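You operate a simulated robot arm through the tools that you are given. There is no shell and no other tool. Be economical: measure what you need, move in short steps, check, and stop when the job is done.

You run a simulated robot arm. Do the job below in one go: nothing can be reset, and whatever is moved stays where it is left.

TASK
Stack the green carton that says "Dalqumi" from the top of the right table on top of the green carton that says "Cosumiral". Stack the green pot that says "Feldwinkor" from the top of the sack table on top of the green pot that says "Bemvira". Put the white spool on the top of the sack table away on the upper middle shelf of the grey rack. Put the blue pot on the top of the sack table away on the lower shelf of the orange rack. The order is free. Set down upright: white spool.

The check looks at the end state, three seconds after you hand in, the way a careful person would. Anything else that was tipped, shoved, dropped, spilled or broken makes it a failure.

THE ROBOT
A 6-joint arm with a fingered hand on a trunk, on a base that drives. Base frame: it is fixed to the floor where the robot stands at the start and does not move with it; the origin is under the middle of the robot, x ahead of it, y to its left, z up; the surface under the hand at the start is at about z = 420. Readings come in mm, degrees, newtons and seconds.
With the tool pointing down near the work surface it reaches from about 220 to 760 mm from the robot's upright axis, wherever it stands. Its first joint turns from -115.0 to 115.0 degrees. Places, roughly: blue pot [-2750, -5750, 750]; green carton [500, 0, 500]; green pot [-2750, -5500, 750]; lower shelf of the orange rack [3400, -7800, 500]; upper middle shelf of the grey rack [-500, -7800, 1000]; white spool (7x7x8 cm) [-2500, -6200, 800]. Payload 4 kg.
The TCP is the grasp point between the finger pads, 26 mm short of the fingertips. In the tool frame z runs along the fingers and y along their closing line. Largest opening 164 mm; the body of the gripper starts 73 mm behind the TCP. The gripper is a hand of 5 fingers: y runs from the thumb to the fingers, the wrist lies at [0, 0, -239] in the tool frame.
Orientation is told as [roll, pitch, yaw] about the base's x, y, z axes, in that order, counted from this pose: with the fingers straight down and closing along the base's y, the tool's x points along the base's -x, its y along +y and its z along -z.

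THE INTERFACE
- The arm moves only by the tool send_rows. Its argument "commands" is a list that holds one entry, the list of rows, each a list of 6 numbers: the turn, a rotation vector about the tool's x, y, z in degrees, then the shift along the tool's x, y, z in mm. In form: [[[wx, wy, wz, tx, ty, tz], ...]]. A call has 1 to 10 rows; each row shifts and turns the commanded pose from where the row before left it, along the tool's axes as they then stand. A row lasts 0.2 s, in which the tool goes at most 50 mm and 8.6 degrees; a call with a longer step from one row to the next is refused whole. Where a pose cannot be reached the arm comes as near as it can. A force on the tool above 40 N (or 10 N above the force at the start of the call, whichever is more), or a blocked arm, ends the call early, and 0.2 s more pass. In this call time passes only in rows, and 0.2 s behind the last. The reply holds the time, the measured pose of the TCP, the force on the tool along the base axes, the opening and the grip force, in the units named above and with some noise, with the torque about the TCP (base axes, N m) and any sound that the robot's microphone picked up.
- Cameras (640 x 400 px; columns grow to the right, rows downward): "scene" is now at [-4.4, 151.8, 1432.9]; the picture's right is [-0.51, -0.86, 0.00], its down [-0.75, 0.45, -0.48] and it looks along [0.41, -0.25, -0.88] (base axes); focal length 293 px, centre (320, 200). "wrist" rides on the gripper at [50, -70, -93] in the tool frame; the picture's right is [0.81, 0.59, 0.00], its down [-0.43, 0.60, -0.68] and it looks along [-0.40, 0.55, 0.74] (tool axes); focal length 270 px, centre (320, 200). There is no depth. A picture from a camera that has moved, and an enlarged one, comes with that camera's place and axes in the base frame and with its lens.
- capture(camera): a new picture of that camera. The clock stands still meanwhile.
- move_column(by): slides the trunk up (or, below 0, down) by that many mm; the arm and the scene camera ride with it, the base frame stays. It gives what a move gives, with no picture.
- steer(legs): drives the robot by 1 to 6 legs, each [ahead, left, turn to the left] in mm, mm and degrees, along the robot's own axes; the way and the turn of a leg run together, so that a leg with both is an arc; at most 1500 mm and 180 degrees a leg. The arm and the cameras ride along, it lands a little off, and it stops where it bumps. It gives what a move gives.
- set_fingers(finger1, finger2, finger3, finger4, thumb_bend): sets how far each is bent, from 0 (flat) to 1 (curled in); at 0.3 the hand is open as for a grip, at 0.7 the pads meet at the TCP. One left out holds its place. A second passes; each finger stops where it meets its share of the squeeze, and holds until it gets a number again. It is the only way to open and close the hand. It gives what a move gives, with no picture; readings hold the bend of each and the force on the fingers (four entries, about 0 where the hand has none), thumb and palm.
- turn_head(pan, tilt): turns the head with the scene camera to pan (to the left, within 155 degrees either way) and tilt (down, from -29 to 69), counted from straight ahead of the robot. It gives what a move gives.
- zoom(camera, box): a new picture of the part [left, top, right, bottom] of that camera's present view, enlarged. The clock stands still meanwhile.
- hand_in(): hands the job in; it is judged then, once.

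Go step by step. Nothing tells you exact positions but the pictures and the camera data: compare them with the known pose of the tool, close in by small moves and look again before you grip or let go. The budget is 165 turns and 128 pictures, counting those below and the enlarged ones. Unless the task says otherwise, let go and move clear before handing in.

The tools are called after ">>>" by a JSON object that holds its "method" and its "body". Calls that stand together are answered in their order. send_rows: Moves the arm, as the interface text tells. Its arguments: {"type":"object","properties":{"commands":{"type":"array","items":{"type":"array","items":{"type":"array","items":{"type":"number"}}}}},"required":["commands"]} The other tools are called the same way: move_column (by) slides the trunk up or down; set_fingers (finger1, finger2, finger3, finger4, thumb_bend) moves the fingers one by one; steer (legs) drives the base; turn_head (pan, tilt) turns the head that bears the scene camera; capture (camera) takes a picture; zoom (camera, box) takes an enlarged picture of a part of a camera's view; hand_in () hands the job in.

At the start:

```text
t: 0.0
ee_pos: [423.5, -14.8, 765.1]
ee_rot: [0.1, 0.0, 0.1]
ft_force: [-0.5, -0.7, 0.3]
wrist_torque: [-0.01, 0.02, -0.02]
gripper_width: 163.9
grip_force: 0.1
shape: jaw
bend: [0.3, 0.3, 0.3, 0.3, 0.3]
finger forces: [0.0, 0.0, 0.0, 0.0, 0.1, 0.1]
trunk travel left (down, up): [-500.0, 490.0]
robot x, y, heading: [-1.8, -0.3, -0.1]
head pan, tilt: [-30.9, 61.4]
```

scene: 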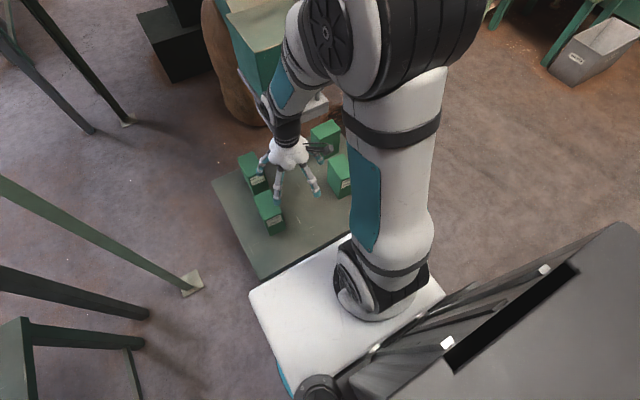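
wrist: 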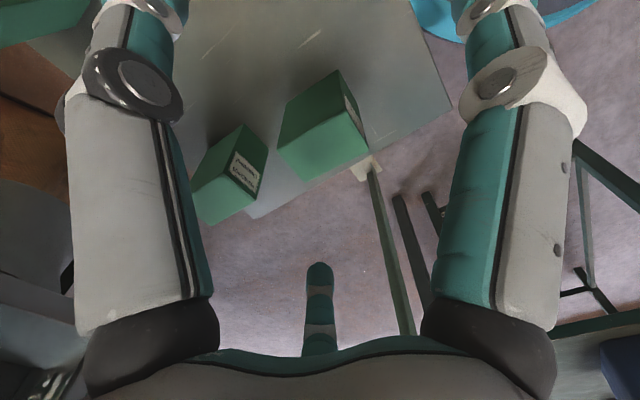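

I see four green cartons on the low table in front of me; labels need reading. I'll zoom in on them.

>>> {"method": "zoom", "body": {"camera": "scene", "box": [210, 100, 370, 200]}}

>>> {"method": "zoom", "body": {"camera": "scene", "box": [220, 140, 300, 240]}}

```text
4.00 times, centred on (290, 150) of scene
camera zoom: at [-4.4, 151.8, 1432.9], right [-0.51, -0.86, 0.0], down [-0.75, 0.45, -0.48], along [0.41, -0.25, -0.88], focal length 1173 px, centre (440, 400)
```

zoom: 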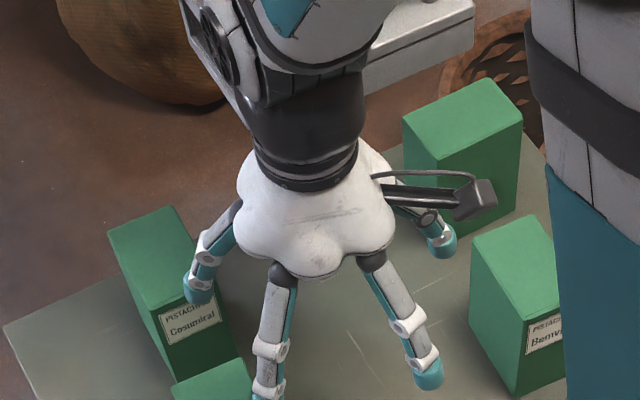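

```text
4.00 times, centred on (260, 190) of scene
camera zoom: at [-4.4, 151.8, 1432.9], right [-0.51, -0.86, 0.0], down [-0.75, 0.45, -0.48], along [0.41, -0.25, -0.88], focal length 1173 px, centre (560, 240)
```

zoom: 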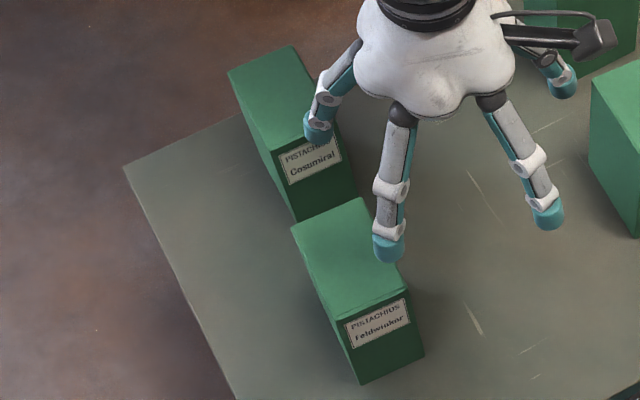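

Four cartons of about 100×65×140 mm: Cosumiral near (660,46), Feldwinkor (482,68), Bemvira (483,-235), and a fourth near (660,-275) whose label is unseen. I'll look around to map the room before moving.

>>> {"method": "turn_head", "body": {"pan": -60, "tilt": 25}}

>>> {"method": "capture", "body": {"camera": "scene"}}

>>> {"method": "turn_head", "body": {"pan": -125, "tilt": 15}}

>>> {"method": "capture", "body": {"camera": "scene"}}

```text
t: 1.0
ee_pos: [423.0, -13.6, 765.8]
ee_rot: [0.0, 0.0, 0.0]
ft_force: [-0.4, 0.3, -0.2]
wrist_torque: [0.0, 0.01, 0.0]
gripper_width: 163.9
grip_force: 0.1
shape: jaw
bend: [0.3, 0.3, 0.3, 0.3, 0.3]
finger forces: [0.0, 0.1, 0.0, 0.0, 0.1, 0.0]
trunk travel left (down, up): [-500.0, 490.0]
robot x, y, heading: [-1.1, -2.5, 0.0]
head pan, tilt: [-60.0, 25.0]
```

```text
123 pictures are left
camera scene: at [-14.1, 105.5, 1484.4], right [-0.87, -0.5, 0.0], down [-0.21, 0.37, -0.91], along [0.45, -0.78, -0.42], focal length 293 px, centre (320, 200)
```

scene: 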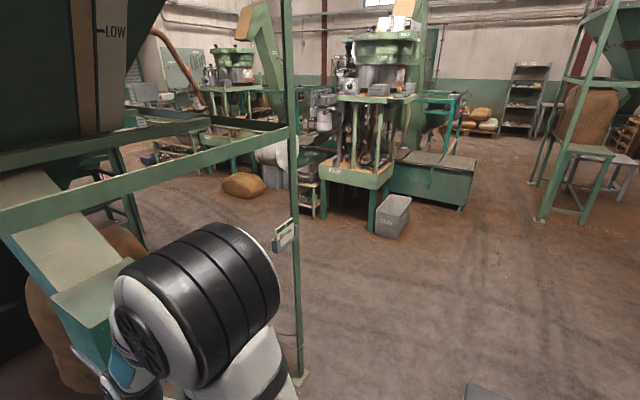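

```text
t: 2.4
ee_pos: [423.5, -15.0, 766.1]
ee_rot: [0.0, 0.0, -0.1]
ft_force: [-0.1, 0.7, 0.1]
wrist_torque: [0.04, 0.01, 0.0]
gripper_width: 164.0
grip_force: 0.1
shape: jaw
bend: [0.3, 0.3, 0.3, 0.3, 0.3]
finger forces: [0.0, 0.0, 0.0, 0.0, 0.0, 0.1]
trunk travel left (down, up): [-500.0, 490.0]
robot x, y, heading: [1.3, -3.2, -0.0]
head pan, tilt: [-125.0, 15.0]
```

```text
122 pictures are left
camera scene: at [-113.7, 108.7, 1500.7], right [-0.82, 0.57, 0.0], down [0.15, 0.21, -0.97], along [-0.55, -0.79, -0.26], focal length 293 px, centre (320, 200)
```

scene: 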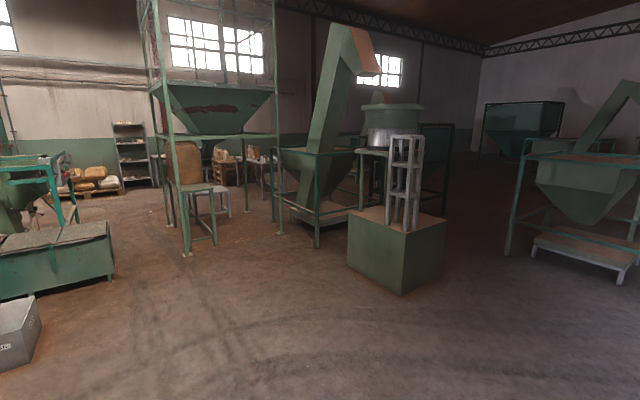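

The table's overhead posts lie at about (549,-660), so I have room to slide right. I'll sidestep 150 mm, then bring the wrist camera to see the -y face of the fourth carton.

>>> {"method": "steer", "body": {"legs": [[0, -150, 0]]}}

>>> {"method": "send_rows", "body": {"commands": [[[0, 0, 0, -28, -40, 8], [0, 0, 0, -28, -40, 8], [0, 0, 0, -28, -40, 8], [0, 0, 0, -28, -40, 8], [0, 0, 0, -28, -40, 8], [0, 0, 0, -28, -40, 8]]]}}

>>> {"method": "capture", "body": {"camera": "wrist"}}

>>> {"method": "turn_head", "body": {"pan": -10, "tilt": 50}}

>>> {"method": "capture", "body": {"camera": "scene"}}

```text
t: 3.8
ee_pos: [423.8, -165.5, 766.5]
ee_rot: [0.0, 0.0, 0.0]
ft_force: [-0.4, -0.2, 0.4]
wrist_torque: [0.03, -0.02, 0.05]
gripper_width: 163.8
grip_force: 0.0
shape: jaw
bend: [0.3, 0.3, 0.3, 0.3, 0.3]
finger forces: [0.0, 0.0, 0.0, 0.1, 0.1, 0.1]
trunk travel left (down, up): [-500.0, 490.0]
robot x, y, heading: [-0.3, -150.5, -0.2]
head pan, tilt: [-125.0, 15.0]
```

```text
t: 5.2
ee_pos: [587.9, -403.5, 715.9]
ee_rot: [0.0, 0.0, -0.1]
ft_force: [-0.4, 0.3, 0.0]
wrist_torque: [-0.02, 0.02, 0.01]
gripper_width: 164.0
grip_force: 0.1
shape: jaw
bend: [0.3, 0.3, 0.3, 0.3, 0.3]
finger forces: [0.0, 0.0, 0.1, 0.0, 0.0, 0.0]
trunk travel left (down, up): [-500.0, 490.0]
robot x, y, heading: [0.3, -151.3, 0.1]
head pan, tilt: [-125.0, 15.0]
```

```text
121 pictures are left
camera wrist: at [537.6, -473.8, 809.0], right [-0.81, 0.59, 0.0], down [0.43, 0.59, 0.68], along [0.4, 0.55, -0.74], focal length 270 px, centre (320, 200)
```

wrist: 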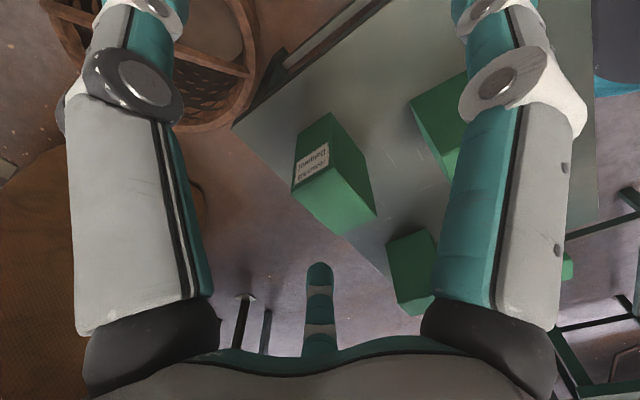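

```text
t: 7.1
ee_pos: [588.3, -403.7, 715.8]
ee_rot: [0.0, 0.0, 0.1]
ft_force: [0.2, 0.2, -0.2]
wrist_torque: [-0.02, -0.02, -0.01]
gripper_width: 164.1
grip_force: 0.1
shape: jaw
bend: [0.3, 0.3, 0.3, 0.3, 0.3]
finger forces: [0.1, 0.0, 0.0, 0.1, 0.1, 0.0]
trunk travel left (down, up): [-500.0, 490.0]
robot x, y, heading: [0.8, -151.0, 0.1]
head pan, tilt: [-10.0, 50.0]
```

```text
120 pictures are left
camera scene: at [15.8, 20.7, 1447.0], right [-0.18, -0.98, 0.0], down [-0.75, 0.13, -0.64], along [0.63, -0.11, -0.77], focal length 293 px, centre (320, 200)
```

scene: 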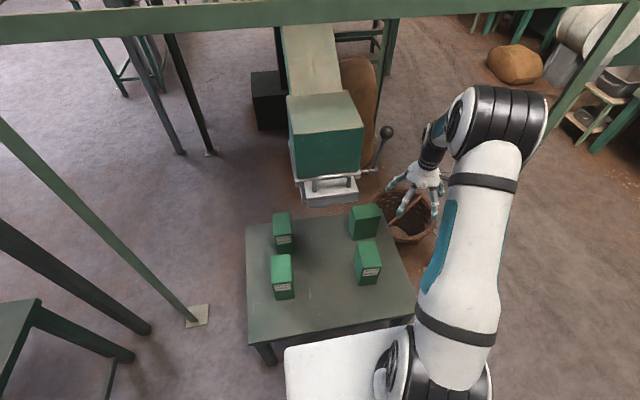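

>>> {"method": "zoom", "body": {"camera": "wrist", "box": [280, 110, 380, 240]}}

>>> {"method": "zoom", "body": {"camera": "scene", "box": [240, 190, 440, 320]}}

```text
3.08 times, centred on (330, 175) of wrist
camera zoom: at [537.2, -472.7, 809.3], right [-0.81, 0.59, 0.0], down [0.43, 0.59, 0.68], along [0.4, 0.55, -0.74], focal length 832 px, centre (289, 277)
```

zoom: 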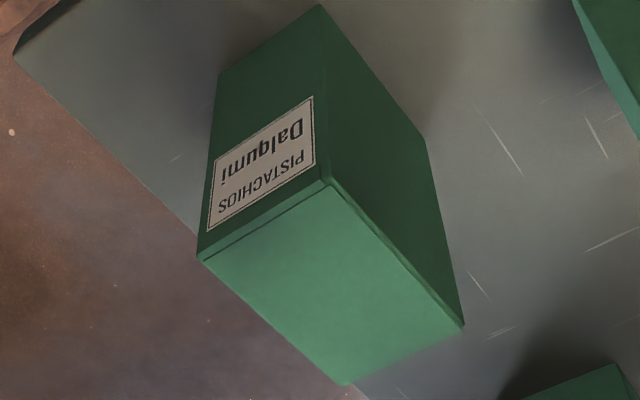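

```text
3.08 times, centred on (340, 255) of scene
camera zoom: at [15.8, 20.7, 1447.0], right [-0.18, -0.98, 0.0], down [-0.75, 0.13, -0.64], along [0.63, -0.11, -0.77], focal length 902 px, centre (258, 31)
```

zoom: 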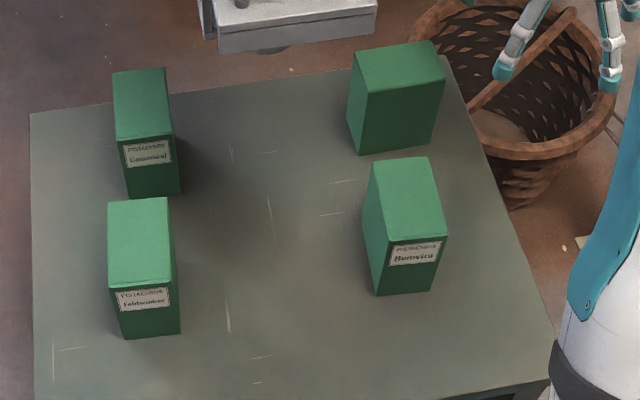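

Dalqumi is confirmed as the fourth carton, its top centred at about (661,-270, 560); Cosumiral's top is centred at (661,49). I rotate the hand −90° to close across Dalqumi's 65 mm side.

>>> {"method": "send_rows", "body": {"commands": [[[0, 0, 8.5, 0, 0, 0], [0, 0, 8.5, 0, 0, 0], [0, 0, 8.5, 0, 0, 0], [0, 0, 8.5, 0, 0, 0], [0, 0, 8.5, 0, 0, 0], [0, 0, 8.5, 0, 0, 0], [0, 0, 8.5, 0, 0, 0], [0, 0, 8.5, 0, 0, 0], [0, 0, 8.5, 0, 0, 0], [0, 0, 8.5, 0, 0, 0]]]}}

>>> {"method": "send_rows", "body": {"commands": [[[0, 0, 5, 0, 0, 0], [0, 0, 0, 40, 22, 0], [0, 0, 0, 40, 22, 0], [0, 0, 0, 40, 22, 0], [0, 0, 0, 12, 6, 0]]]}}

>>> {"method": "capture", "body": {"camera": "wrist"}}

>>> {"method": "capture", "body": {"camera": "scene"}}

```text
t: 9.3
ee_pos: [591.8, -404.5, 719.1]
ee_rot: [0.0, 0.0, -85.2]
ft_force: [-0.3, -0.6, 0.0]
wrist_torque: [-0.03, 0.0, 0.02]
gripper_width: 163.8
grip_force: 0.1
shape: jaw
bend: [0.3, 0.3, 0.3, 0.3, 0.3]
finger forces: [0.0, 0.1, 0.0, 0.0, 0.1, 0.0]
trunk travel left (down, up): [-500.0, 490.0]
robot x, y, heading: [-0.7, -150.1, -0.1]
head pan, tilt: [-10.0, 50.0]
```

```text
t: 10.6
ee_pos: [661.4, -307.9, 721.7]
ee_rot: [0.1, -0.2, -91.8]
ft_force: [-3.2, -13.4, -8.2]
wrist_torque: [1.08, -0.8, 1.06]
gripper_width: 164.0
grip_force: 0.1
shape: jaw
bend: [0.3, 0.3, 0.3, 0.3, 0.3]
finger forces: [0.0, 0.0, 0.0, 0.0, 0.1, 0.1]
trunk travel left (down, up): [-500.0, 490.0]
robot x, y, heading: [5.8, -157.7, -1.2]
head pan, tilt: [-10.0, 50.0]
stopped in row 5: the force on the tool passed its limit at 49 N (the readings are from after the stop); the commanded pose is now the measured one
```

```text
117 pictures are left
camera wrist: at [592.9, -255.4, 815.0], right [0.61, 0.79, 0.0], down [0.58, -0.45, 0.68], along [0.54, -0.42, -0.73], focal length 270 px, centre (320, 200)
```

wrist: 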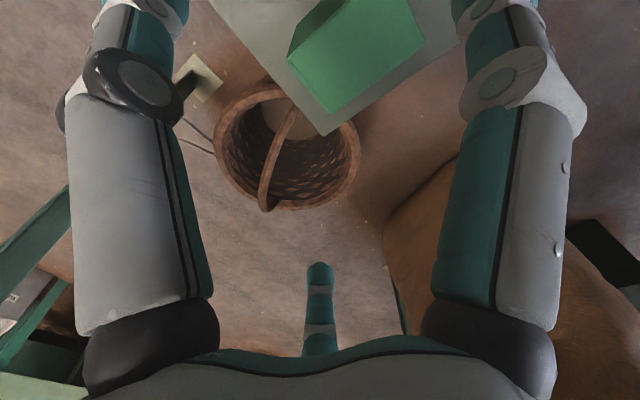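

```text
116 pictures are left
camera scene: at [21.5, 10.0, 1447.5], right [-0.2, -0.98, 0.0], down [-0.75, 0.15, -0.64], along [0.63, -0.12, -0.77], focal length 293 px, centre (320, 200)
```

scene: 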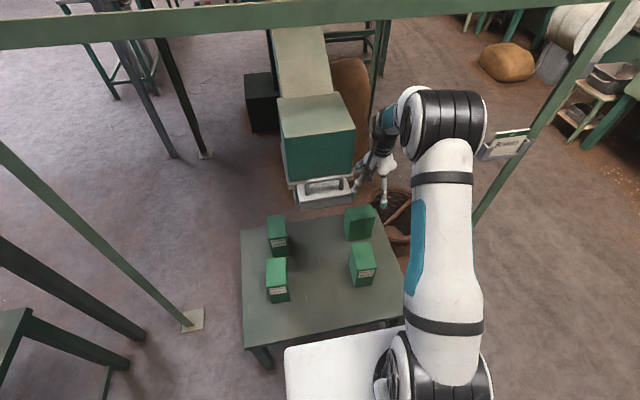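

The hand touched something, probably the machine's ball lever on the far side of the table. I back off the way I came and look closely.

>>> {"method": "send_rows", "body": {"commands": [[[0, 0, 0, -40, -20, 0], [0, 0, 0, -40, -20, 0], [0, 0, 0, -40, -20, 0]]]}}

>>> {"method": "zoom", "body": {"camera": "scene", "box": [240, 60, 440, 200]}}

```text
t: 11.3
ee_pos: [601.0, -420.5, 721.1]
ee_rot: [-0.2, -0.3, -91.3]
ft_force: [0.3, 0.0, -0.3]
wrist_torque: [0.0, 0.0, -0.01]
gripper_width: 163.9
grip_force: 0.1
shape: jaw
bend: [0.3, 0.3, 0.3, 0.3, 0.3]
finger forces: [0.0, 0.0, 0.0, 0.0, 0.0, 0.1]
trunk travel left (down, up): [-500.0, 490.0]
robot x, y, heading: [2.4, -155.9, -1.0]
head pan, tilt: [-10.0, 50.0]
```

```text
2.86 times, centred on (340, 130) of scene
camera zoom: at [22.2, 15.0, 1447.0], right [-0.19, -0.98, 0.0], down [-0.75, 0.15, -0.64], along [0.63, -0.12, -0.77], focal length 838 px, centre (263, 400)
```

zoom: 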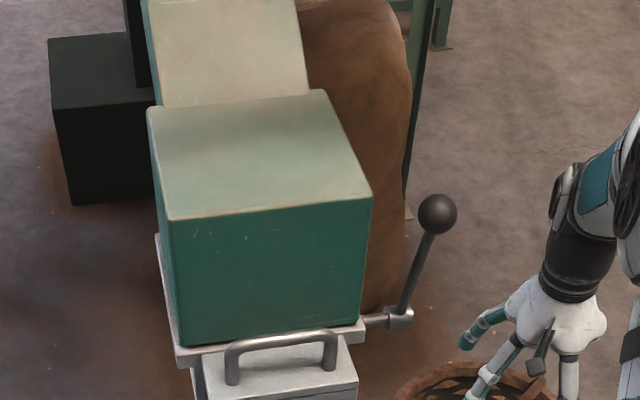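

The torque suggests contact at the wrist camera's corner near (593,-250,820) — likely the lever stands over the table. I lower the trunk 90 mm to get parallax on it.

>>> {"method": "move_column", "body": {"by": -90}}

>>> {"method": "zoom", "body": {"camera": "scene", "box": [240, 40, 440, 180]}}

>>> {"method": "capture", "body": {"camera": "scene"}}

```text
t: 12.6
ee_pos: [599.4, -420.6, 631.0]
ee_rot: [-0.1, -0.3, -91.4]
ft_force: [0.1, -0.1, 0.5]
wrist_torque: [0.0, 0.02, 0.0]
gripper_width: 163.8
grip_force: 0.0
shape: jaw
bend: [0.3, 0.3, 0.3, 0.3, 0.3]
finger forces: [0.1, 0.0, 0.0, 0.0, 0.1, 0.1]
trunk travel left (down, up): [-410.0, 580.0]
robot x, y, heading: [6.1, -157.7, -1.1]
head pan, tilt: [-10.0, 50.0]
```

```text
2.86 times, centred on (340, 110) of scene
camera zoom: at [22.3, 14.9, 1357.0], right [-0.19, -0.98, 0.0], down [-0.75, 0.15, -0.64], along [0.63, -0.12, -0.77], focal length 838 px, centre (263, 457)
```

zoom: 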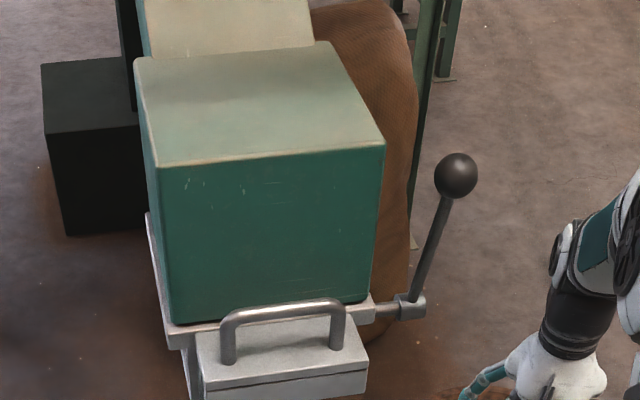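

```text
113 pictures are left
camera scene: at [22.3, 14.9, 1357.0], right [-0.19, -0.98, 0.0], down [-0.75, 0.15, -0.64], along [0.63, -0.12, -0.77], focal length 293 px, centre (320, 200)
```

scene: 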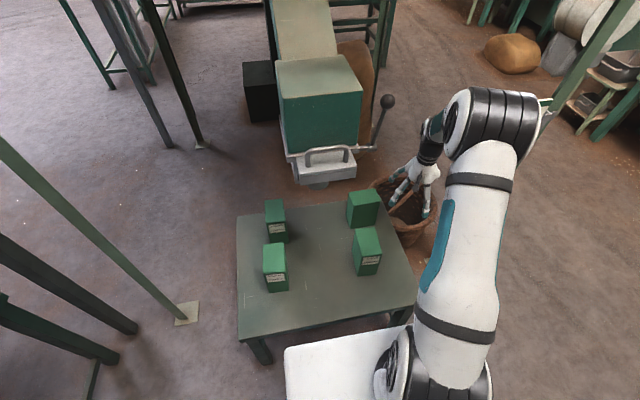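

The machine overhangs the table: its body spans y −5…−170, x>450, z>840, and the lever is near (580,−240, 850–1000). I'll lower the trunk so the forearm passes beneath it, and slide in from the −y side at grasp height.

>>> {"method": "move_column", "body": {"by": -100}}

>>> {"method": "send_rows", "body": {"commands": [[[0, 0, 0, 0, 0, -40], [0, 0, 0, 0, 0, -40], [0, 0, 0, 0, 0, -40]]]}}

>>> {"method": "move_column", "body": {"by": -120}}

>>> {"method": "capture", "body": {"camera": "scene"}}

```text
t: 13.9
ee_pos: [600.7, -420.8, 531.2]
ee_rot: [-0.1, -0.4, -91.4]
ft_force: [-0.7, 0.6, 0.2]
wrist_torque: [0.0, 0.02, -0.03]
gripper_width: 163.8
grip_force: 0.0
shape: jaw
bend: [0.3, 0.3, 0.3, 0.3, 0.3]
finger forces: [0.0, 0.0, 0.1, 0.0, 0.0, 0.0]
trunk travel left (down, up): [-310.0, 680.0]
robot x, y, heading: [3.4, -156.5, -1.1]
head pan, tilt: [-10.0, 50.0]
```

```text
t: 14.7
ee_pos: [603.3, -421.3, 651.2]
ee_rot: [-0.2, -0.3, -91.4]
ft_force: [-0.3, 0.5, 0.6]
wrist_torque: [0.01, 0.04, -0.04]
gripper_width: 163.7
grip_force: 0.1
shape: jaw
bend: [0.3, 0.3, 0.3, 0.3, 0.3]
finger forces: [0.0, 0.0, 0.0, 0.0, 0.0, 0.0]
trunk travel left (down, up): [-310.0, 680.0]
robot x, y, heading: [6.5, -157.7, -0.9]
head pan, tilt: [-10.0, 50.0]
```

```text
t: 16.2
ee_pos: [604.1, -421.2, 531.2]
ee_rot: [-0.2, -0.3, -91.4]
ft_force: [0.5, -0.4, 0.2]
wrist_torque: [0.04, -0.02, -0.01]
gripper_width: 163.6
grip_force: 0.1
shape: jaw
bend: [0.3, 0.3, 0.3, 0.3, 0.3]
finger forces: [0.0, 0.0, 0.0, 0.1, 0.0, 0.1]
trunk travel left (down, up): [-190.0, 800.0]
robot x, y, heading: [6.4, -155.7, -1.2]
head pan, tilt: [-10.0, 50.0]
```

```text
112 pictures are left
camera scene: at [22.3, 15.0, 1137.0], right [-0.19, -0.98, 0.0], down [-0.75, 0.15, -0.64], along [0.63, -0.12, -0.77], focal length 293 px, centre (320, 200)
```

scene: 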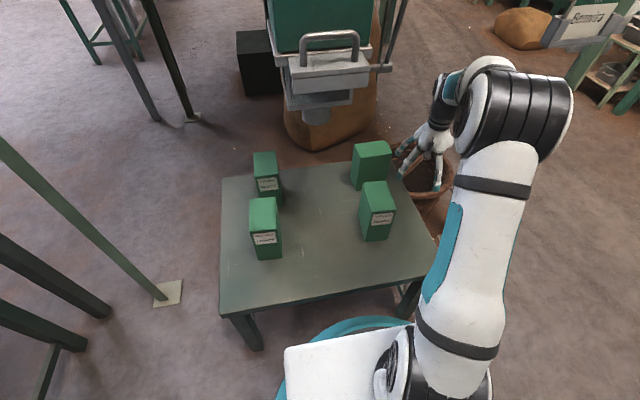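

Lever pivot is at about (602,−235,846). I lower the trunk a bit further and step right so the forearm comes in straight and below the lever.

>>> {"method": "send_rows", "body": {"commands": [[[0, 0, 0, 0, 0, -40], [0, 0, 0, 0, 0, -40], [0, 0, 0, 0, 0, -40]]]}}

>>> {"method": "move_column", "body": {"by": -140}}

>>> {"method": "steer", "body": {"legs": [[0, -80, 1.1]]}}

>>> {"method": "capture", "body": {"camera": "wrist"}}

```text
t: 17.0
ee_pos: [605.4, -423.0, 650.6]
ee_rot: [-0.2, -0.3, -91.4]
ft_force: [0.0, 0.0, -0.3]
wrist_torque: [-0.06, 0.02, -0.03]
gripper_width: 164.0
grip_force: 0.1
shape: jaw
bend: [0.3, 0.3, 0.3, 0.3, 0.3]
finger forces: [0.1, 0.0, 0.0, 0.0, 0.0, 0.1]
trunk travel left (down, up): [-190.0, 800.0]
robot x, y, heading: [3.8, -162.4, -1.1]
head pan, tilt: [-10.0, 50.0]
```

```text
t: 18.7
ee_pos: [604.8, -423.0, 511.6]
ee_rot: [-0.1, -0.3, -91.4]
ft_force: [-0.7, 0.1, -0.3]
wrist_torque: [-0.01, 0.01, -0.04]
gripper_width: 163.9
grip_force: 0.1
shape: jaw
bend: [0.3, 0.3, 0.3, 0.3, 0.3]
finger forces: [0.0, 0.1, 0.0, 0.0, 0.1, 0.0]
trunk travel left (down, up): [-50.0, 940.0]
robot x, y, heading: [4.9, -156.5, -1.0]
head pan, tilt: [-10.0, 50.0]
```

```text
t: 19.8
ee_pos: [609.3, -491.4, 510.4]
ee_rot: [-0.3, -0.2, -90.3]
ft_force: [-0.1, 0.1, -0.8]
wrist_torque: [-0.02, 0.04, -0.03]
gripper_width: 164.2
grip_force: 0.1
shape: jaw
bend: [0.3, 0.3, 0.3, 0.3, 0.3]
finger forces: [0.1, 0.1, 0.0, 0.0, 0.1, 0.0]
trunk travel left (down, up): [-50.0, 940.0]
robot x, y, heading: [4.5, -240.2, -0.1]
head pan, tilt: [-10.0, 50.0]
```

```text
111 pictures are left
camera wrist: at [540.8, -440.8, 604.0], right [0.59, 0.81, -0.01], down [0.6, -0.43, 0.68], along [0.54, -0.4, -0.74], focal length 270 px, centre (320, 200)
```

wrist: 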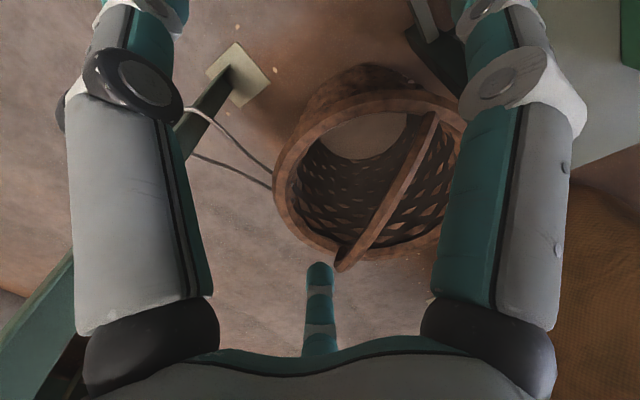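

Hand is at (609,−491,510). I shift +x 52 and slide in +y in small steps, checking contact.

>>> {"method": "send_rows", "body": {"commands": [[[0, 0, 0, 0, 26, 0], [0, 0, 0, 0, 26, 0], [0, 0, 0, 40, 0, 0], [0, 0, 0, 40, 0, 0]]]}}

>>> {"method": "capture", "body": {"camera": "wrist"}}

>>> {"method": "capture", "body": {"camera": "scene"}}

```text
t: 20.8
ee_pos: [661.7, -409.6, 508.8]
ee_rot: [-0.1, -0.3, -90.3]
ft_force: [-0.1, -0.6, -0.3]
wrist_torque: [0.03, -0.02, 0.0]
gripper_width: 163.5
grip_force: 0.1
shape: jaw
bend: [0.31, 0.3, 0.3, 0.3, 0.3]
finger forces: [0.4, 0.0, 0.0, 0.0, 0.0, 0.0]
trunk travel left (down, up): [-50.0, 940.0]
robot x, y, heading: [0.5, -237.0, 0.1]
head pan, tilt: [-10.0, 50.0]
```

```text
110 pictures are left
camera wrist: at [593.2, -359.0, 602.9], right [0.59, 0.81, -0.01], down [0.6, -0.43, 0.68], along [0.54, -0.4, -0.74], focal length 270 px, centre (320, 200)
```

wrist: 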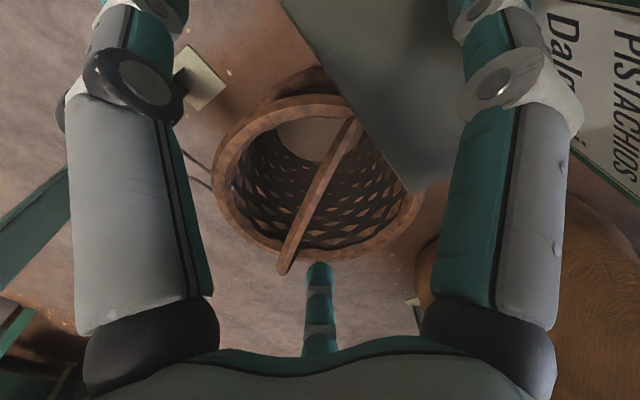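

```text
109 pictures are left
camera scene: at [18.3, -66.3, 997.0], right [-0.17, -0.98, 0.0], down [-0.75, 0.13, -0.64], along [0.63, -0.11, -0.77], focal length 293 px, centre (320, 200)
```

scene: 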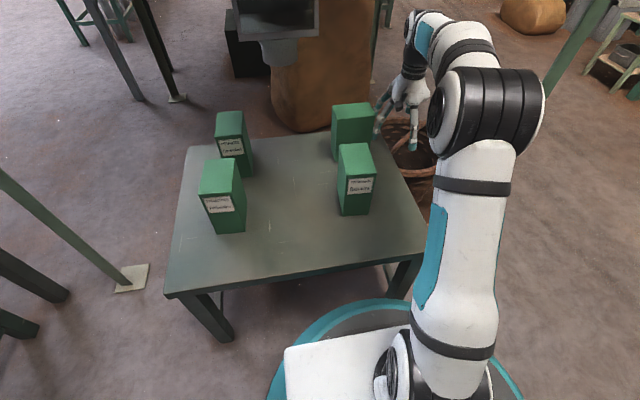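

Finger 1 shows a slight force, possibly touching the carton. I zoom in.

>>> {"method": "zoom", "body": {"camera": "scene", "box": [320, 60, 450, 160]}}

```text
4.00 times, centred on (385, 110) of scene
camera zoom: at [18.3, -66.3, 997.0], right [-0.17, -0.98, 0.0], down [-0.75, 0.13, -0.64], along [0.63, -0.11, -0.77], focal length 1173 px, centre (60, 560)
```

zoom: 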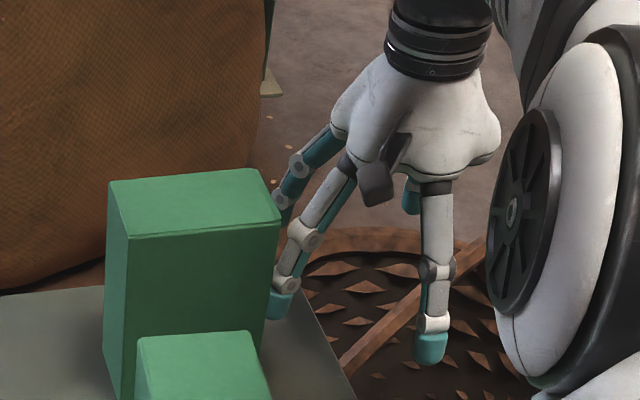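

Finger 1 splays sideways and is at the carton's face, so sliding in won't work. I back off, raise and retract, then re-approach from above with the base standing further right, so the forearm keeps clear of the lever.

>>> {"method": "send_rows", "body": {"commands": [[[0, 0, 0, -40, 0, 0], [0, 0, 0, -40, 0, 0], [0, 0, 0, 0, 0, -45], [0, 0, 0, 0, 0, -45], [0, 0, 0, 0, 0, -45], [0, 0, 0, 0, 0, -45], [0, 0, 0, 0, -45, 0], [0, 0, 0, 0, -45, 0], [0, 0, 0, 0, -45, 0]]]}}

>>> {"method": "send_rows", "body": {"commands": [[[0, 0, 0, 30, -35, 0], [0, 0, 0, 30, -35, 0], [0, 0, 0, 30, -35, 0], [0, 0, 0, 30, -20, 0], [0, 0, 0, 30, 0, 0]]]}}

>>> {"method": "capture", "body": {"camera": "scene"}}

```text
t: 22.8
ee_pos: [458.4, -461.2, 575.0]
ee_rot: [-0.2, -0.2, -90.2]
ft_force: [0.7, 0.4, -0.2]
wrist_torque: [-0.01, 0.03, 0.01]
gripper_width: 164.1
grip_force: 0.0
shape: jaw
bend: [0.3, 0.3, 0.3, 0.3, 0.3]
finger forces: [0.1, 0.0, 0.1, 0.0, 0.0, 0.0]
out of reach, approached as far as the arm can: row 3, 4, 5, 6
trunk travel left (down, up): [-50.0, 940.0]
robot x, y, heading: [3.7, -233.9, 0.1]
head pan, tilt: [-10.0, 50.0]
```

```text
t: 24.2
ee_pos: [383.9, -329.0, 544.6]
ee_rot: [-5.1, 0.8, -90.5]
ft_force: [0.0, -0.1, -0.9]
wrist_torque: [0.0, -0.01, 0.01]
gripper_width: 164.0
grip_force: 0.1
shape: jaw
bend: [0.3, 0.3, 0.3, 0.3, 0.3]
finger forces: [0.0, 0.1, 0.0, 0.0, 0.0, 0.0]
out of reach, approached as far as the arm can: row 3, 4, 5
trunk travel left (down, up): [-50.0, 940.0]
robot x, y, heading: [3.0, -238.4, -0.2]
head pan, tilt: [-10.0, 50.0]
stopped in row 5: the arm was blocked; the commanded pose is now the measured one
```

```text
107 pictures are left
camera scene: at [23.7, -63.4, 997.5], right [-0.17, -0.98, 0.0], down [-0.76, 0.13, -0.64], along [0.63, -0.11, -0.77], focal length 293 px, centre (320, 200)
```

scene: 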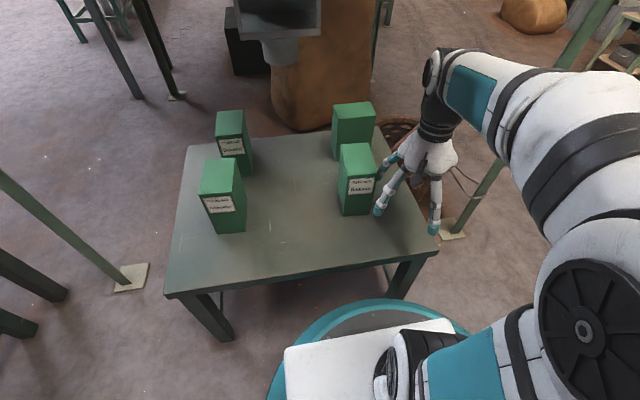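

The arm is awkward with the trunk this low and fingers are near Bemvira. I raise the trunk straight up.

>>> {"method": "move_column", "body": {"by": 250}}

>>> {"method": "steer", "body": {"legs": [[-100, 0, 0], [0, -320, 0]]}}

>>> {"method": "capture", "body": {"camera": "scene"}}

```text
t: 26.8
ee_pos: [382.1, -330.6, 798.3]
ee_rot: [-4.3, 1.0, -90.3]
ft_force: [0.0, 0.4, 0.7]
wrist_torque: [0.02, -0.02, 0.01]
gripper_width: 163.9
grip_force: 0.1
shape: jaw
bend: [0.3, 0.3, 0.3, 0.3, 0.3]
finger forces: [0.0, 0.1, 0.0, 0.0, 0.0, 0.1]
trunk travel left (down, up): [-300.0, 690.0]
robot x, y, heading: [1.3, -236.8, 0.0]
head pan, tilt: [-10.0, 50.0]
```

```text
t: 29.7
ee_pos: [282.0, -654.8, 796.5]
ee_rot: [-4.3, 0.9, -90.1]
ft_force: [-0.9, 0.6, -0.5]
wrist_torque: [0.0, 0.03, 0.01]
gripper_width: 164.0
grip_force: 0.1
shape: jaw
bend: [0.3, 0.3, 0.3, 0.3, 0.3]
finger forces: [0.0, 0.0, 0.0, 0.1, 0.0, 0.1]
trunk travel left (down, up): [-300.0, 690.0]
robot x, y, heading: [-94.5, -564.8, 0.4]
head pan, tilt: [-10.0, 50.0]
```

```text
106 pictures are left
camera scene: at [-81.4, -392.1, 1247.0], right [-0.17, -0.99, 0.0], down [-0.76, 0.13, -0.64], along [0.63, -0.11, -0.77], focal length 293 px, centre (320, 200)
```

scene: 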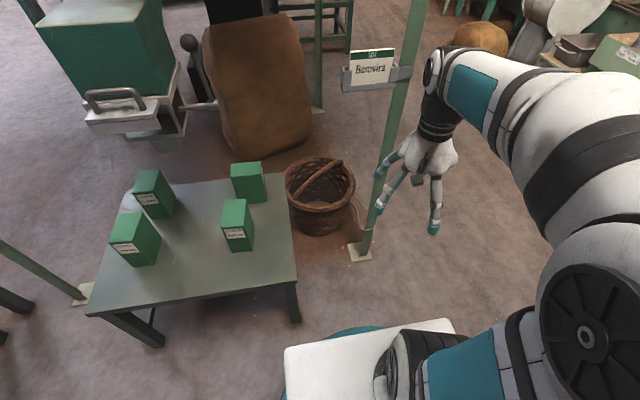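

The lever measures at pivot (583,−225,854), ball (562,−241,1005). I turn left 25° and move in to about (80,−560), so the arm reaches diagonally and clear of it.

>>> {"method": "steer", "body": {"legs": [[0, 0, 25], [160, -69, 0]]}}

>>> {"method": "capture", "body": {"camera": "scene"}}

```text
t: 32.5
ee_pos: [447.7, -481.9, 797.4]
ee_rot: [-4.4, 0.9, -64.7]
ft_force: [0.4, 0.0, 0.2]
wrist_torque: [-0.01, -0.01, -0.05]
gripper_width: 163.8
grip_force: 0.0
shape: jaw
bend: [0.3, 0.3, 0.3, 0.3, 0.3]
finger forces: [0.0, 0.0, 0.1, 0.0, 0.0, 0.0]
trunk travel left (down, up): [-300.0, 690.0]
robot x, y, heading: [64.6, -564.6, 25.5]
head pan, tilt: [-10.0, 50.0]
stopped in leg 2: the robot was blocked; the commanded pose is now the measured one
```

```text
105 pictures are left
camera scene: at [5.5, -401.0, 1247.0], right [0.27, -0.96, 0.0], down [-0.74, -0.21, -0.64], along [0.62, 0.17, -0.77], focal length 293 px, centre (320, 200)
```

scene: 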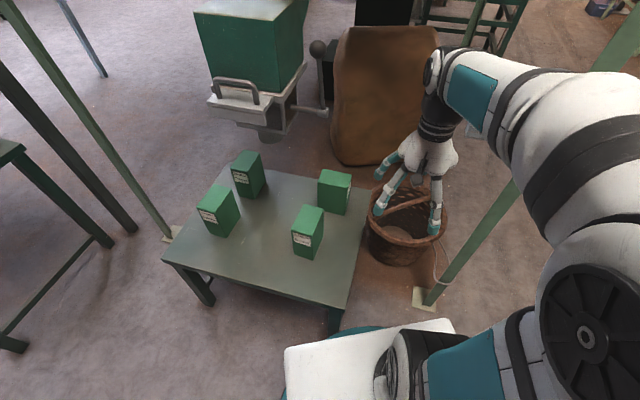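

Base met the table corner (about (315,−403)); I back off 10 mm, level the hand and set yaw −90, then extend to the −y side of the carton.

>>> {"method": "steer", "body": {"legs": [[-12, 0, 0]]}}

>>> {"method": "send_rows", "body": {"commands": [[[-4.4, -0.9, 6.9, 0, 0, 0], [0, 0, 8.5, 0, 0, 0], [0, 0, 8.5, 0, 0, 0], [0, 0, 1.4, 0, 45, 0], [0, 0, 0, 5, 45, 0], [0, 0, 0, 5, 45, 0], [0, 0, 0, 5, 45, 0], [0, 0, 0, 5, 40, 0]]]}}

>>> {"method": "capture", "body": {"camera": "scene"}}

```text
t: 33.3
ee_pos: [436.5, -487.5, 796.6]
ee_rot: [-4.4, 0.9, -64.7]
ft_force: [-0.4, 0.2, -0.9]
wrist_torque: [0.03, 0.02, 0.03]
gripper_width: 164.0
grip_force: 0.1
shape: jaw
bend: [0.3, 0.3, 0.3, 0.3, 0.3]
finger forces: [0.0, 0.0, 0.0, 0.0, 0.0, 0.1]
trunk travel left (down, up): [-300.0, 690.0]
robot x, y, heading: [54.4, -571.2, 25.6]
head pan, tilt: [-10.0, 50.0]
```

```text
t: 35.1
ee_pos: [657.4, -466.7, 799.2]
ee_rot: [0.1, -0.3, -90.0]
ft_force: [0.4, -0.1, -0.1]
wrist_torque: [0.02, -0.01, 0.01]
gripper_width: 164.1
grip_force: 0.1
shape: jaw
bend: [0.3, 0.3, 0.3, 0.3, 0.3]
finger forces: [0.0, 0.0, 0.0, 0.0, 0.0, 0.0]
trunk travel left (down, up): [-300.0, 690.0]
robot x, y, heading: [57.9, -567.4, 25.7]
head pan, tilt: [-10.0, 50.0]
```

```text
104 pictures are left
camera scene: at [-5.2, -406.1, 1246.9], right [0.27, -0.96, 0.0], down [-0.74, -0.21, -0.64], along [0.62, 0.17, -0.77], focal length 293 px, centre (320, 200)
```

scene: 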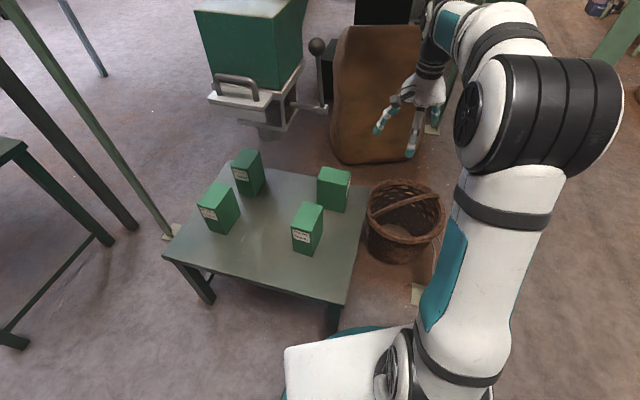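

>>> {"method": "zoom", "body": {"camera": "scene", "box": [190, 140, 370, 260]}}

>>> {"method": "move_column", "body": {"by": -185}}

```text
3.33 times, centred on (280, 200) of scene
camera zoom: at [-5.2, -406.1, 1246.9], right [0.27, -0.96, 0.0], down [-0.74, -0.21, -0.64], along [0.62, 0.17, -0.77], focal length 978 px, centre (453, 200)
```

zoom: 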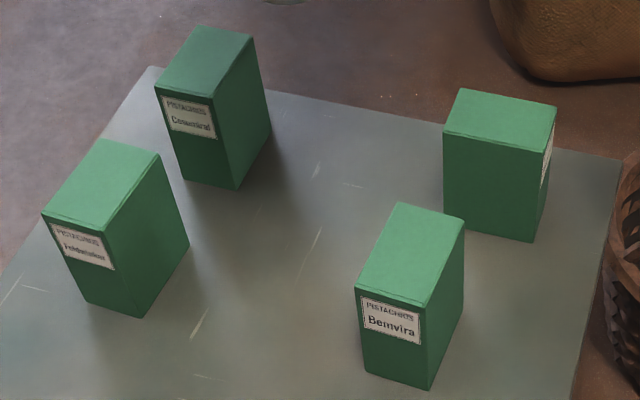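

```text
t: 37.1
ee_pos: [658.4, -467.4, 613.9]
ee_rot: [0.1, -0.3, -90.0]
ft_force: [-0.5, 0.0, 0.7]
wrist_torque: [0.02, -0.02, -0.03]
gripper_width: 163.8
grip_force: 0.1
shape: jaw
bend: [0.3, 0.3, 0.3, 0.3, 0.3]
finger forces: [0.0, 0.1, 0.0, 0.0, 0.0, 0.1]
trunk travel left (down, up): [-115.0, 875.0]
robot x, y, heading: [55.4, -568.5, 25.8]
head pan, tilt: [-10.0, 50.0]
```

Dalqumi still at about (662,−268). I slide in at z 614 to above it.

>>> {"method": "send_rows", "body": {"commands": [[[0, 0, 0, 40, 1, 0], [0, 0, 0, 40, 1, 0], [0, 0, 0, 40, 1, 0], [0, 0, 0, 35, 0, 0], [0, 0, 0, 32, 0, 0]]]}}

>>> {"method": "capture", "body": {"camera": "wrist"}}

>>> {"method": "zoom", "body": {"camera": "scene", "box": [270, 30, 470, 200]}}

```text
t: 38.3
ee_pos: [660.6, -279.0, 611.0]
ee_rot: [0.2, -0.2, -90.1]
ft_force: [0.0, -0.8, 0.4]
wrist_torque: [0.09, 0.02, -0.01]
gripper_width: 164.1
grip_force: 0.0
shape: jaw
bend: [0.3, 0.3, 0.3, 0.3, 0.3]
finger forces: [0.1, 0.0, 0.0, 0.0, 0.1, 0.0]
trunk travel left (down, up): [-115.0, 875.0]
robot x, y, heading: [54.8, -566.3, 25.5]
head pan, tilt: [-10.0, 50.0]
```

```text
102 pictures are left
camera wrist: at [591.1, -226.5, 704.6], right [0.59, 0.81, 0.0], down [0.59, -0.43, 0.68], along [0.55, -0.4, -0.73], focal length 270 px, centre (320, 200)
```

wrist: 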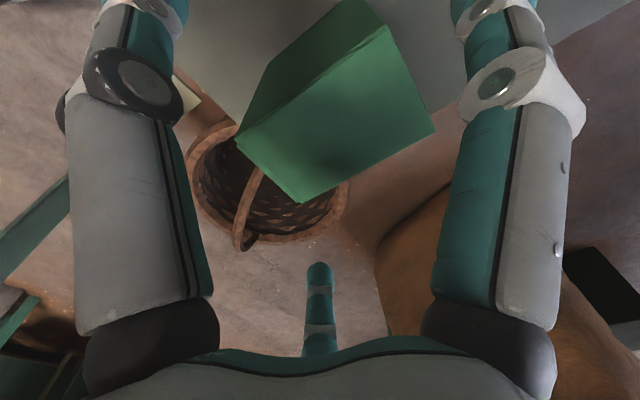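

```text
2.35 times, centred on (370, 115) of scene
camera zoom: at [-5.1, -406.3, 1062.0], right [0.27, -0.96, 0.0], down [-0.74, -0.21, -0.64], along [0.62, 0.17, -0.77], focal length 690 px, centre (202, 400)
```

zoom: 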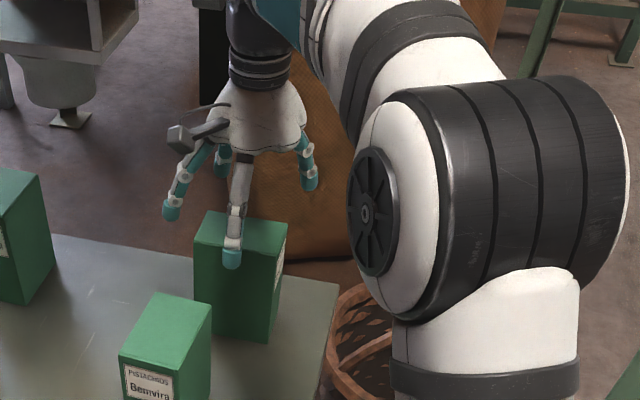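

Hand is centred over Dalqumi (662,−268) with good clearance from lever and neighbours. I descend to z≈510.

>>> {"method": "send_rows", "body": {"commands": [[[0, 0, 0, 0, 1, 34], [0, 0, 0, 0, 0, 34], [0, 0, 0, 0, 0, 33]]]}}

>>> {"method": "zoom", "body": {"camera": "scene", "box": [270, 30, 470, 200]}}

```text
t: 39.1
ee_pos: [662.5, -276.2, 515.7]
ee_rot: [0.3, -0.1, -90.0]
ft_force: [-0.3, 5.3, 11.1]
wrist_torque: [0.38, 0.24, -0.09]
gripper_width: 163.9
grip_force: 0.1
shape: jaw
bend: [0.27, 0.3, 0.3, 0.3, 0.3]
finger forces: [10.7, 0.1, 0.0, 0.1, 0.1, 0.1]
trunk travel left (down, up): [-115.0, 875.0]
robot x, y, heading: [52.8, -567.7, 25.7]
head pan, tilt: [-10.0, 50.0]
```

```text
2.35 times, centred on (370, 115) of scene
camera zoom: at [-5.9, -406.2, 1062.3], right [0.27, -0.96, 0.0], down [-0.74, -0.21, -0.64], along [0.62, 0.17, -0.77], focal length 690 px, centre (202, 400)
```

zoom: 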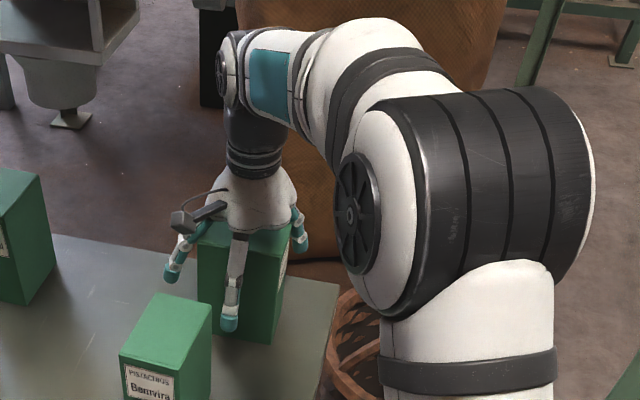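

Finger 1 presses on the carton's top edge. I lift 15 mm, centre in y, and spread fingers 1 and 4 wider.

>>> {"method": "send_rows", "body": {"commands": [[[0, 0, 0, 0, 0, -17], [0, 0, 0, 8, 0, 0]]]}}

>>> {"method": "set_fingers", "body": {"finger1": 0.1, "finger4": 0.1}}

>>> {"method": "capture", "body": {"camera": "wrist"}}

```text
t: 39.7
ee_pos: [661.7, -270.2, 528.0]
ee_rot: [0.0, -0.4, -90.0]
ft_force: [-0.5, -1.1, -1.6]
wrist_torque: [0.02, 0.03, -0.02]
gripper_width: 163.7
grip_force: 0.1
shape: jaw
bend: [0.3, 0.3, 0.3, 0.3, 0.3]
finger forces: [0.1, 0.0, 0.1, 0.0, 0.0, 0.1]
trunk travel left (down, up): [-115.0, 875.0]
robot x, y, heading: [56.5, -569.3, 25.6]
head pan, tilt: [-10.0, 50.0]
```

```text
t: 40.7
ee_pos: [662.9, -269.3, 528.6]
ee_rot: [0.1, -0.3, -90.0]
ft_force: [-1.4, -0.6, -0.6]
wrist_torque: [-0.01, -0.01, -0.01]
gripper_width: 107.6
grip_force: 0.1
shape: fingers
bend: [0.1, 0.3, 0.3, 0.1, 0.3]
finger forces: [0.1, 0.0, 0.0, 0.0, 0.0, 0.0]
trunk travel left (down, up): [-115.0, 875.0]
robot x, y, heading: [59.3, -566.2, 25.5]
head pan, tilt: [-10.0, 50.0]
```

```text
99 pictures are left
camera wrist: at [592.9, -218.6, 622.7], right [0.59, 0.81, 0.0], down [0.59, -0.43, 0.68], along [0.55, -0.4, -0.73], focal length 270 px, centre (320, 200)
```

wrist: 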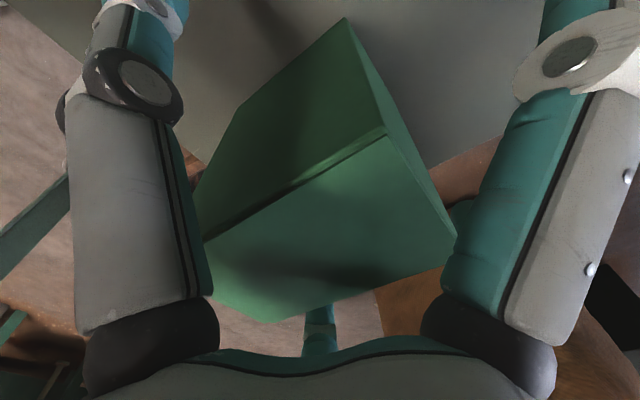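

Finger 1 is clear now. I lower 12 mm and close thumb with fingers 2 and 3.

>>> {"method": "send_rows", "body": {"commands": [[[0, 0, 0, 0, 0, 13]]]}}

>>> {"method": "set_fingers", "body": {"finger2": 0.7, "finger3": 0.7, "thumb_bend": 0.7}}

>>> {"method": "capture", "body": {"camera": "wrist"}}

```text
t: 41.1
ee_pos: [662.8, -270.8, 517.1]
ee_rot: [0.1, -0.3, -89.9]
ft_force: [-0.2, 0.1, 0.8]
wrist_torque: [0.0, -0.02, 0.01]
gripper_width: 107.3
grip_force: 0.2
shape: fingers
bend: [0.1, 0.3, 0.3, 0.1, 0.3]
finger forces: [0.0, 0.1, 0.0, 0.1, 0.0, 0.0]
trunk travel left (down, up): [-115.0, 875.0]
robot x, y, heading: [56.1, -568.4, 25.5]
head pan, tilt: [-10.0, 50.0]
```

```text
t: 42.1
ee_pos: [662.8, -270.8, 517.8]
ee_rot: [0.1, -0.3, -90.0]
ft_force: [-1.7, 0.1, 2.8]
wrist_torque: [0.01, 0.06, 0.0]
gripper_width: 95.8
grip_force: 18.7
shape: fingers
bend: [0.1, 0.53, 0.53, 0.1, 0.57]
finger forces: [0.0, 9.0, 8.7, 0.0, 19.6, 0.0]
trunk travel left (down, up): [-115.0, 875.0]
robot x, y, heading: [55.5, -564.8, 25.8]
head pan, tilt: [-10.0, 50.0]
```

```text
98 pictures are left
camera wrist: at [593.5, -219.7, 610.4], right [0.59, 0.81, 0.0], down [0.59, -0.43, 0.68], along [0.55, -0.4, -0.73], focal length 270 px, centre (320, 200)
```

wrist: 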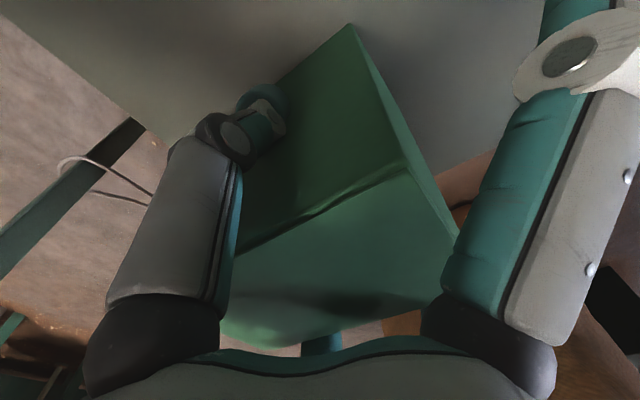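

Firm grip. I lift 25 mm and check.

>>> {"method": "send_rows", "body": {"commands": [[[0, 0, 0, 0, 0, -12], [0, 0, 0, 0, 0, -13], [0, 0, 0, -30, 0, 0], [0, 0, 0, -35, 0, 0]]]}}

>>> {"method": "zoom", "body": {"camera": "scene", "box": [270, 30, 470, 200]}}

```text
t: 43.1
ee_pos: [662.1, -337.1, 538.9]
ee_rot: [0.1, -0.3, -90.1]
ft_force: [-0.3, 0.5, -2.2]
wrist_torque: [-0.01, 0.0, -0.01]
gripper_width: 96.2
grip_force: 18.2
shape: fingers
bend: [0.1, 0.53, 0.53, 0.1, 0.58]
finger forces: [0.1, 9.1, 9.2, 0.0, 18.4, 0.0]
trunk travel left (down, up): [-115.0, 875.0]
robot x, y, heading: [56.7, -569.6, 25.8]
head pan, tilt: [-10.0, 50.0]
```

```text
2.35 times, centred on (370, 115) of scene
camera zoom: at [-4.9, -405.9, 1061.9], right [0.27, -0.96, 0.0], down [-0.74, -0.21, -0.64], along [0.62, 0.17, -0.77], focal length 690 px, centre (202, 400)
```

zoom: 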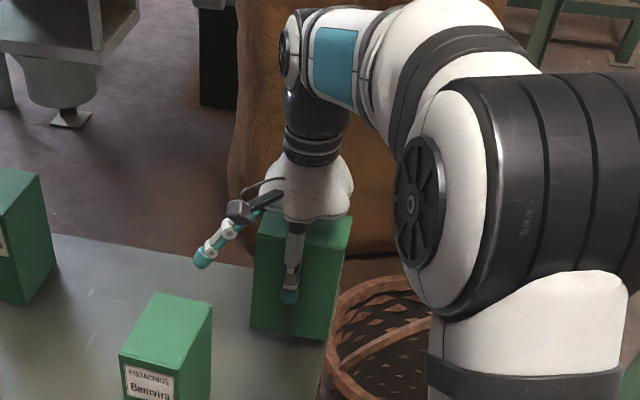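

Dalqumi is held well (≈2 N). The machine overhangs right beside Cosumiral and the forearm sits 100 mm to the right of the wrist, so a vertical placement would hit it. I'll first set Dalqumi down on the free front of this table, then regrasp it nearly horizontally from the front to slide in beneath the machine.

>>> {"method": "send_rows", "body": {"commands": [[[0, 0, 0, -40, 0, 0], [0, 0, 0, -40, 0, 0], [0, 0, 0, -40, 0, 0]]]}}

>>> {"method": "move_column", "body": {"by": 200}}

>>> {"method": "steer", "body": {"legs": [[-400, 0, 0], [0, 0, -25.7], [0, 810, 0]]}}

>>> {"method": "turn_head", "body": {"pan": -15, "tilt": 50}}

>>> {"method": "capture", "body": {"camera": "scene"}}

```text
t: 43.9
ee_pos: [663.1, -459.4, 543.0]
ee_rot: [0.0, -0.3, -90.0]
ft_force: [0.1, 1.4, -3.5]
wrist_torque: [-0.01, 0.01, 0.02]
gripper_width: 96.2
grip_force: 18.3
shape: fingers
bend: [0.1, 0.53, 0.53, 0.1, 0.58]
finger forces: [0.0, 9.1, 9.1, 0.0, 18.3, 0.1]
trunk travel left (down, up): [-115.0, 875.0]
robot x, y, heading: [59.5, -567.4, 25.8]
head pan, tilt: [-10.0, 50.0]
```

```text
t: 46.1
ee_pos: [663.2, -458.4, 742.5]
ee_rot: [0.0, -0.3, -90.0]
ft_force: [0.5, 0.0, -2.6]
wrist_torque: [0.02, 0.02, 0.0]
gripper_width: 96.1
grip_force: 18.3
shape: fingers
bend: [0.1, 0.53, 0.53, 0.1, 0.58]
finger forces: [0.0, 9.1, 9.2, 0.1, 18.3, 0.0]
trunk travel left (down, up): [-315.0, 675.0]
robot x, y, heading: [55.9, -569.0, 25.6]
head pan, tilt: [-10.0, 50.0]
```

```text
t: 53.8
ee_pos: [278.4, -76.7, 743.8]
ee_rot: [0.1, -0.4, -113.5]
ft_force: [0.4, -0.3, -3.4]
wrist_torque: [0.03, 0.0, 0.01]
gripper_width: 96.2
grip_force: 18.5
shape: fingers
bend: [0.1, 0.53, 0.52, 0.1, 0.58]
finger forces: [0.0, 9.0, 9.0, 0.0, 18.1, 0.1]
trunk travel left (down, up): [-315.0, 675.0]
robot x, y, heading: [-321.4, 61.9, 2.4]
head pan, tilt: [-10.0, 50.0]
```

```text
t: 54.5
ee_pos: [279.2, -77.5, 743.5]
ee_rot: [0.0, -0.3, -113.3]
ft_force: [-0.1, -0.3, -2.5]
wrist_torque: [0.03, 0.0, 0.0]
gripper_width: 96.2
grip_force: 18.0
shape: fingers
bend: [0.1, 0.53, 0.52, 0.1, 0.58]
finger forces: [0.1, 9.1, 9.0, 0.0, 18.1, 0.1]
trunk travel left (down, up): [-315.0, 675.0]
robot x, y, heading: [-323.5, 63.3, 2.3]
head pan, tilt: [-15.0, 50.0]
```

```text
96 pictures are left
camera scene: at [-315.5, 229.7, 1262.0], right [-0.22, -0.98, 0.0], down [-0.75, 0.17, -0.64], along [0.63, -0.14, -0.77], focal length 293 px, centre (320, 200)
```

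scene: 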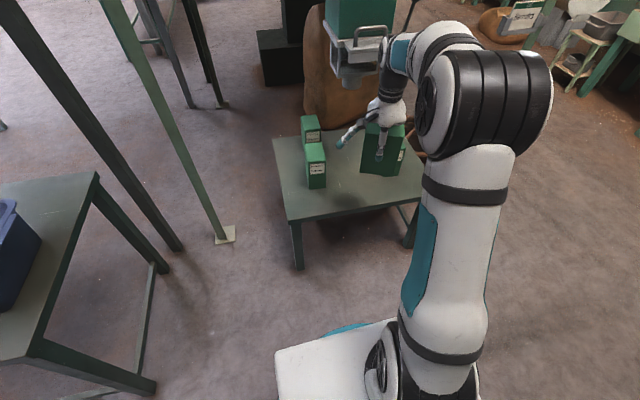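

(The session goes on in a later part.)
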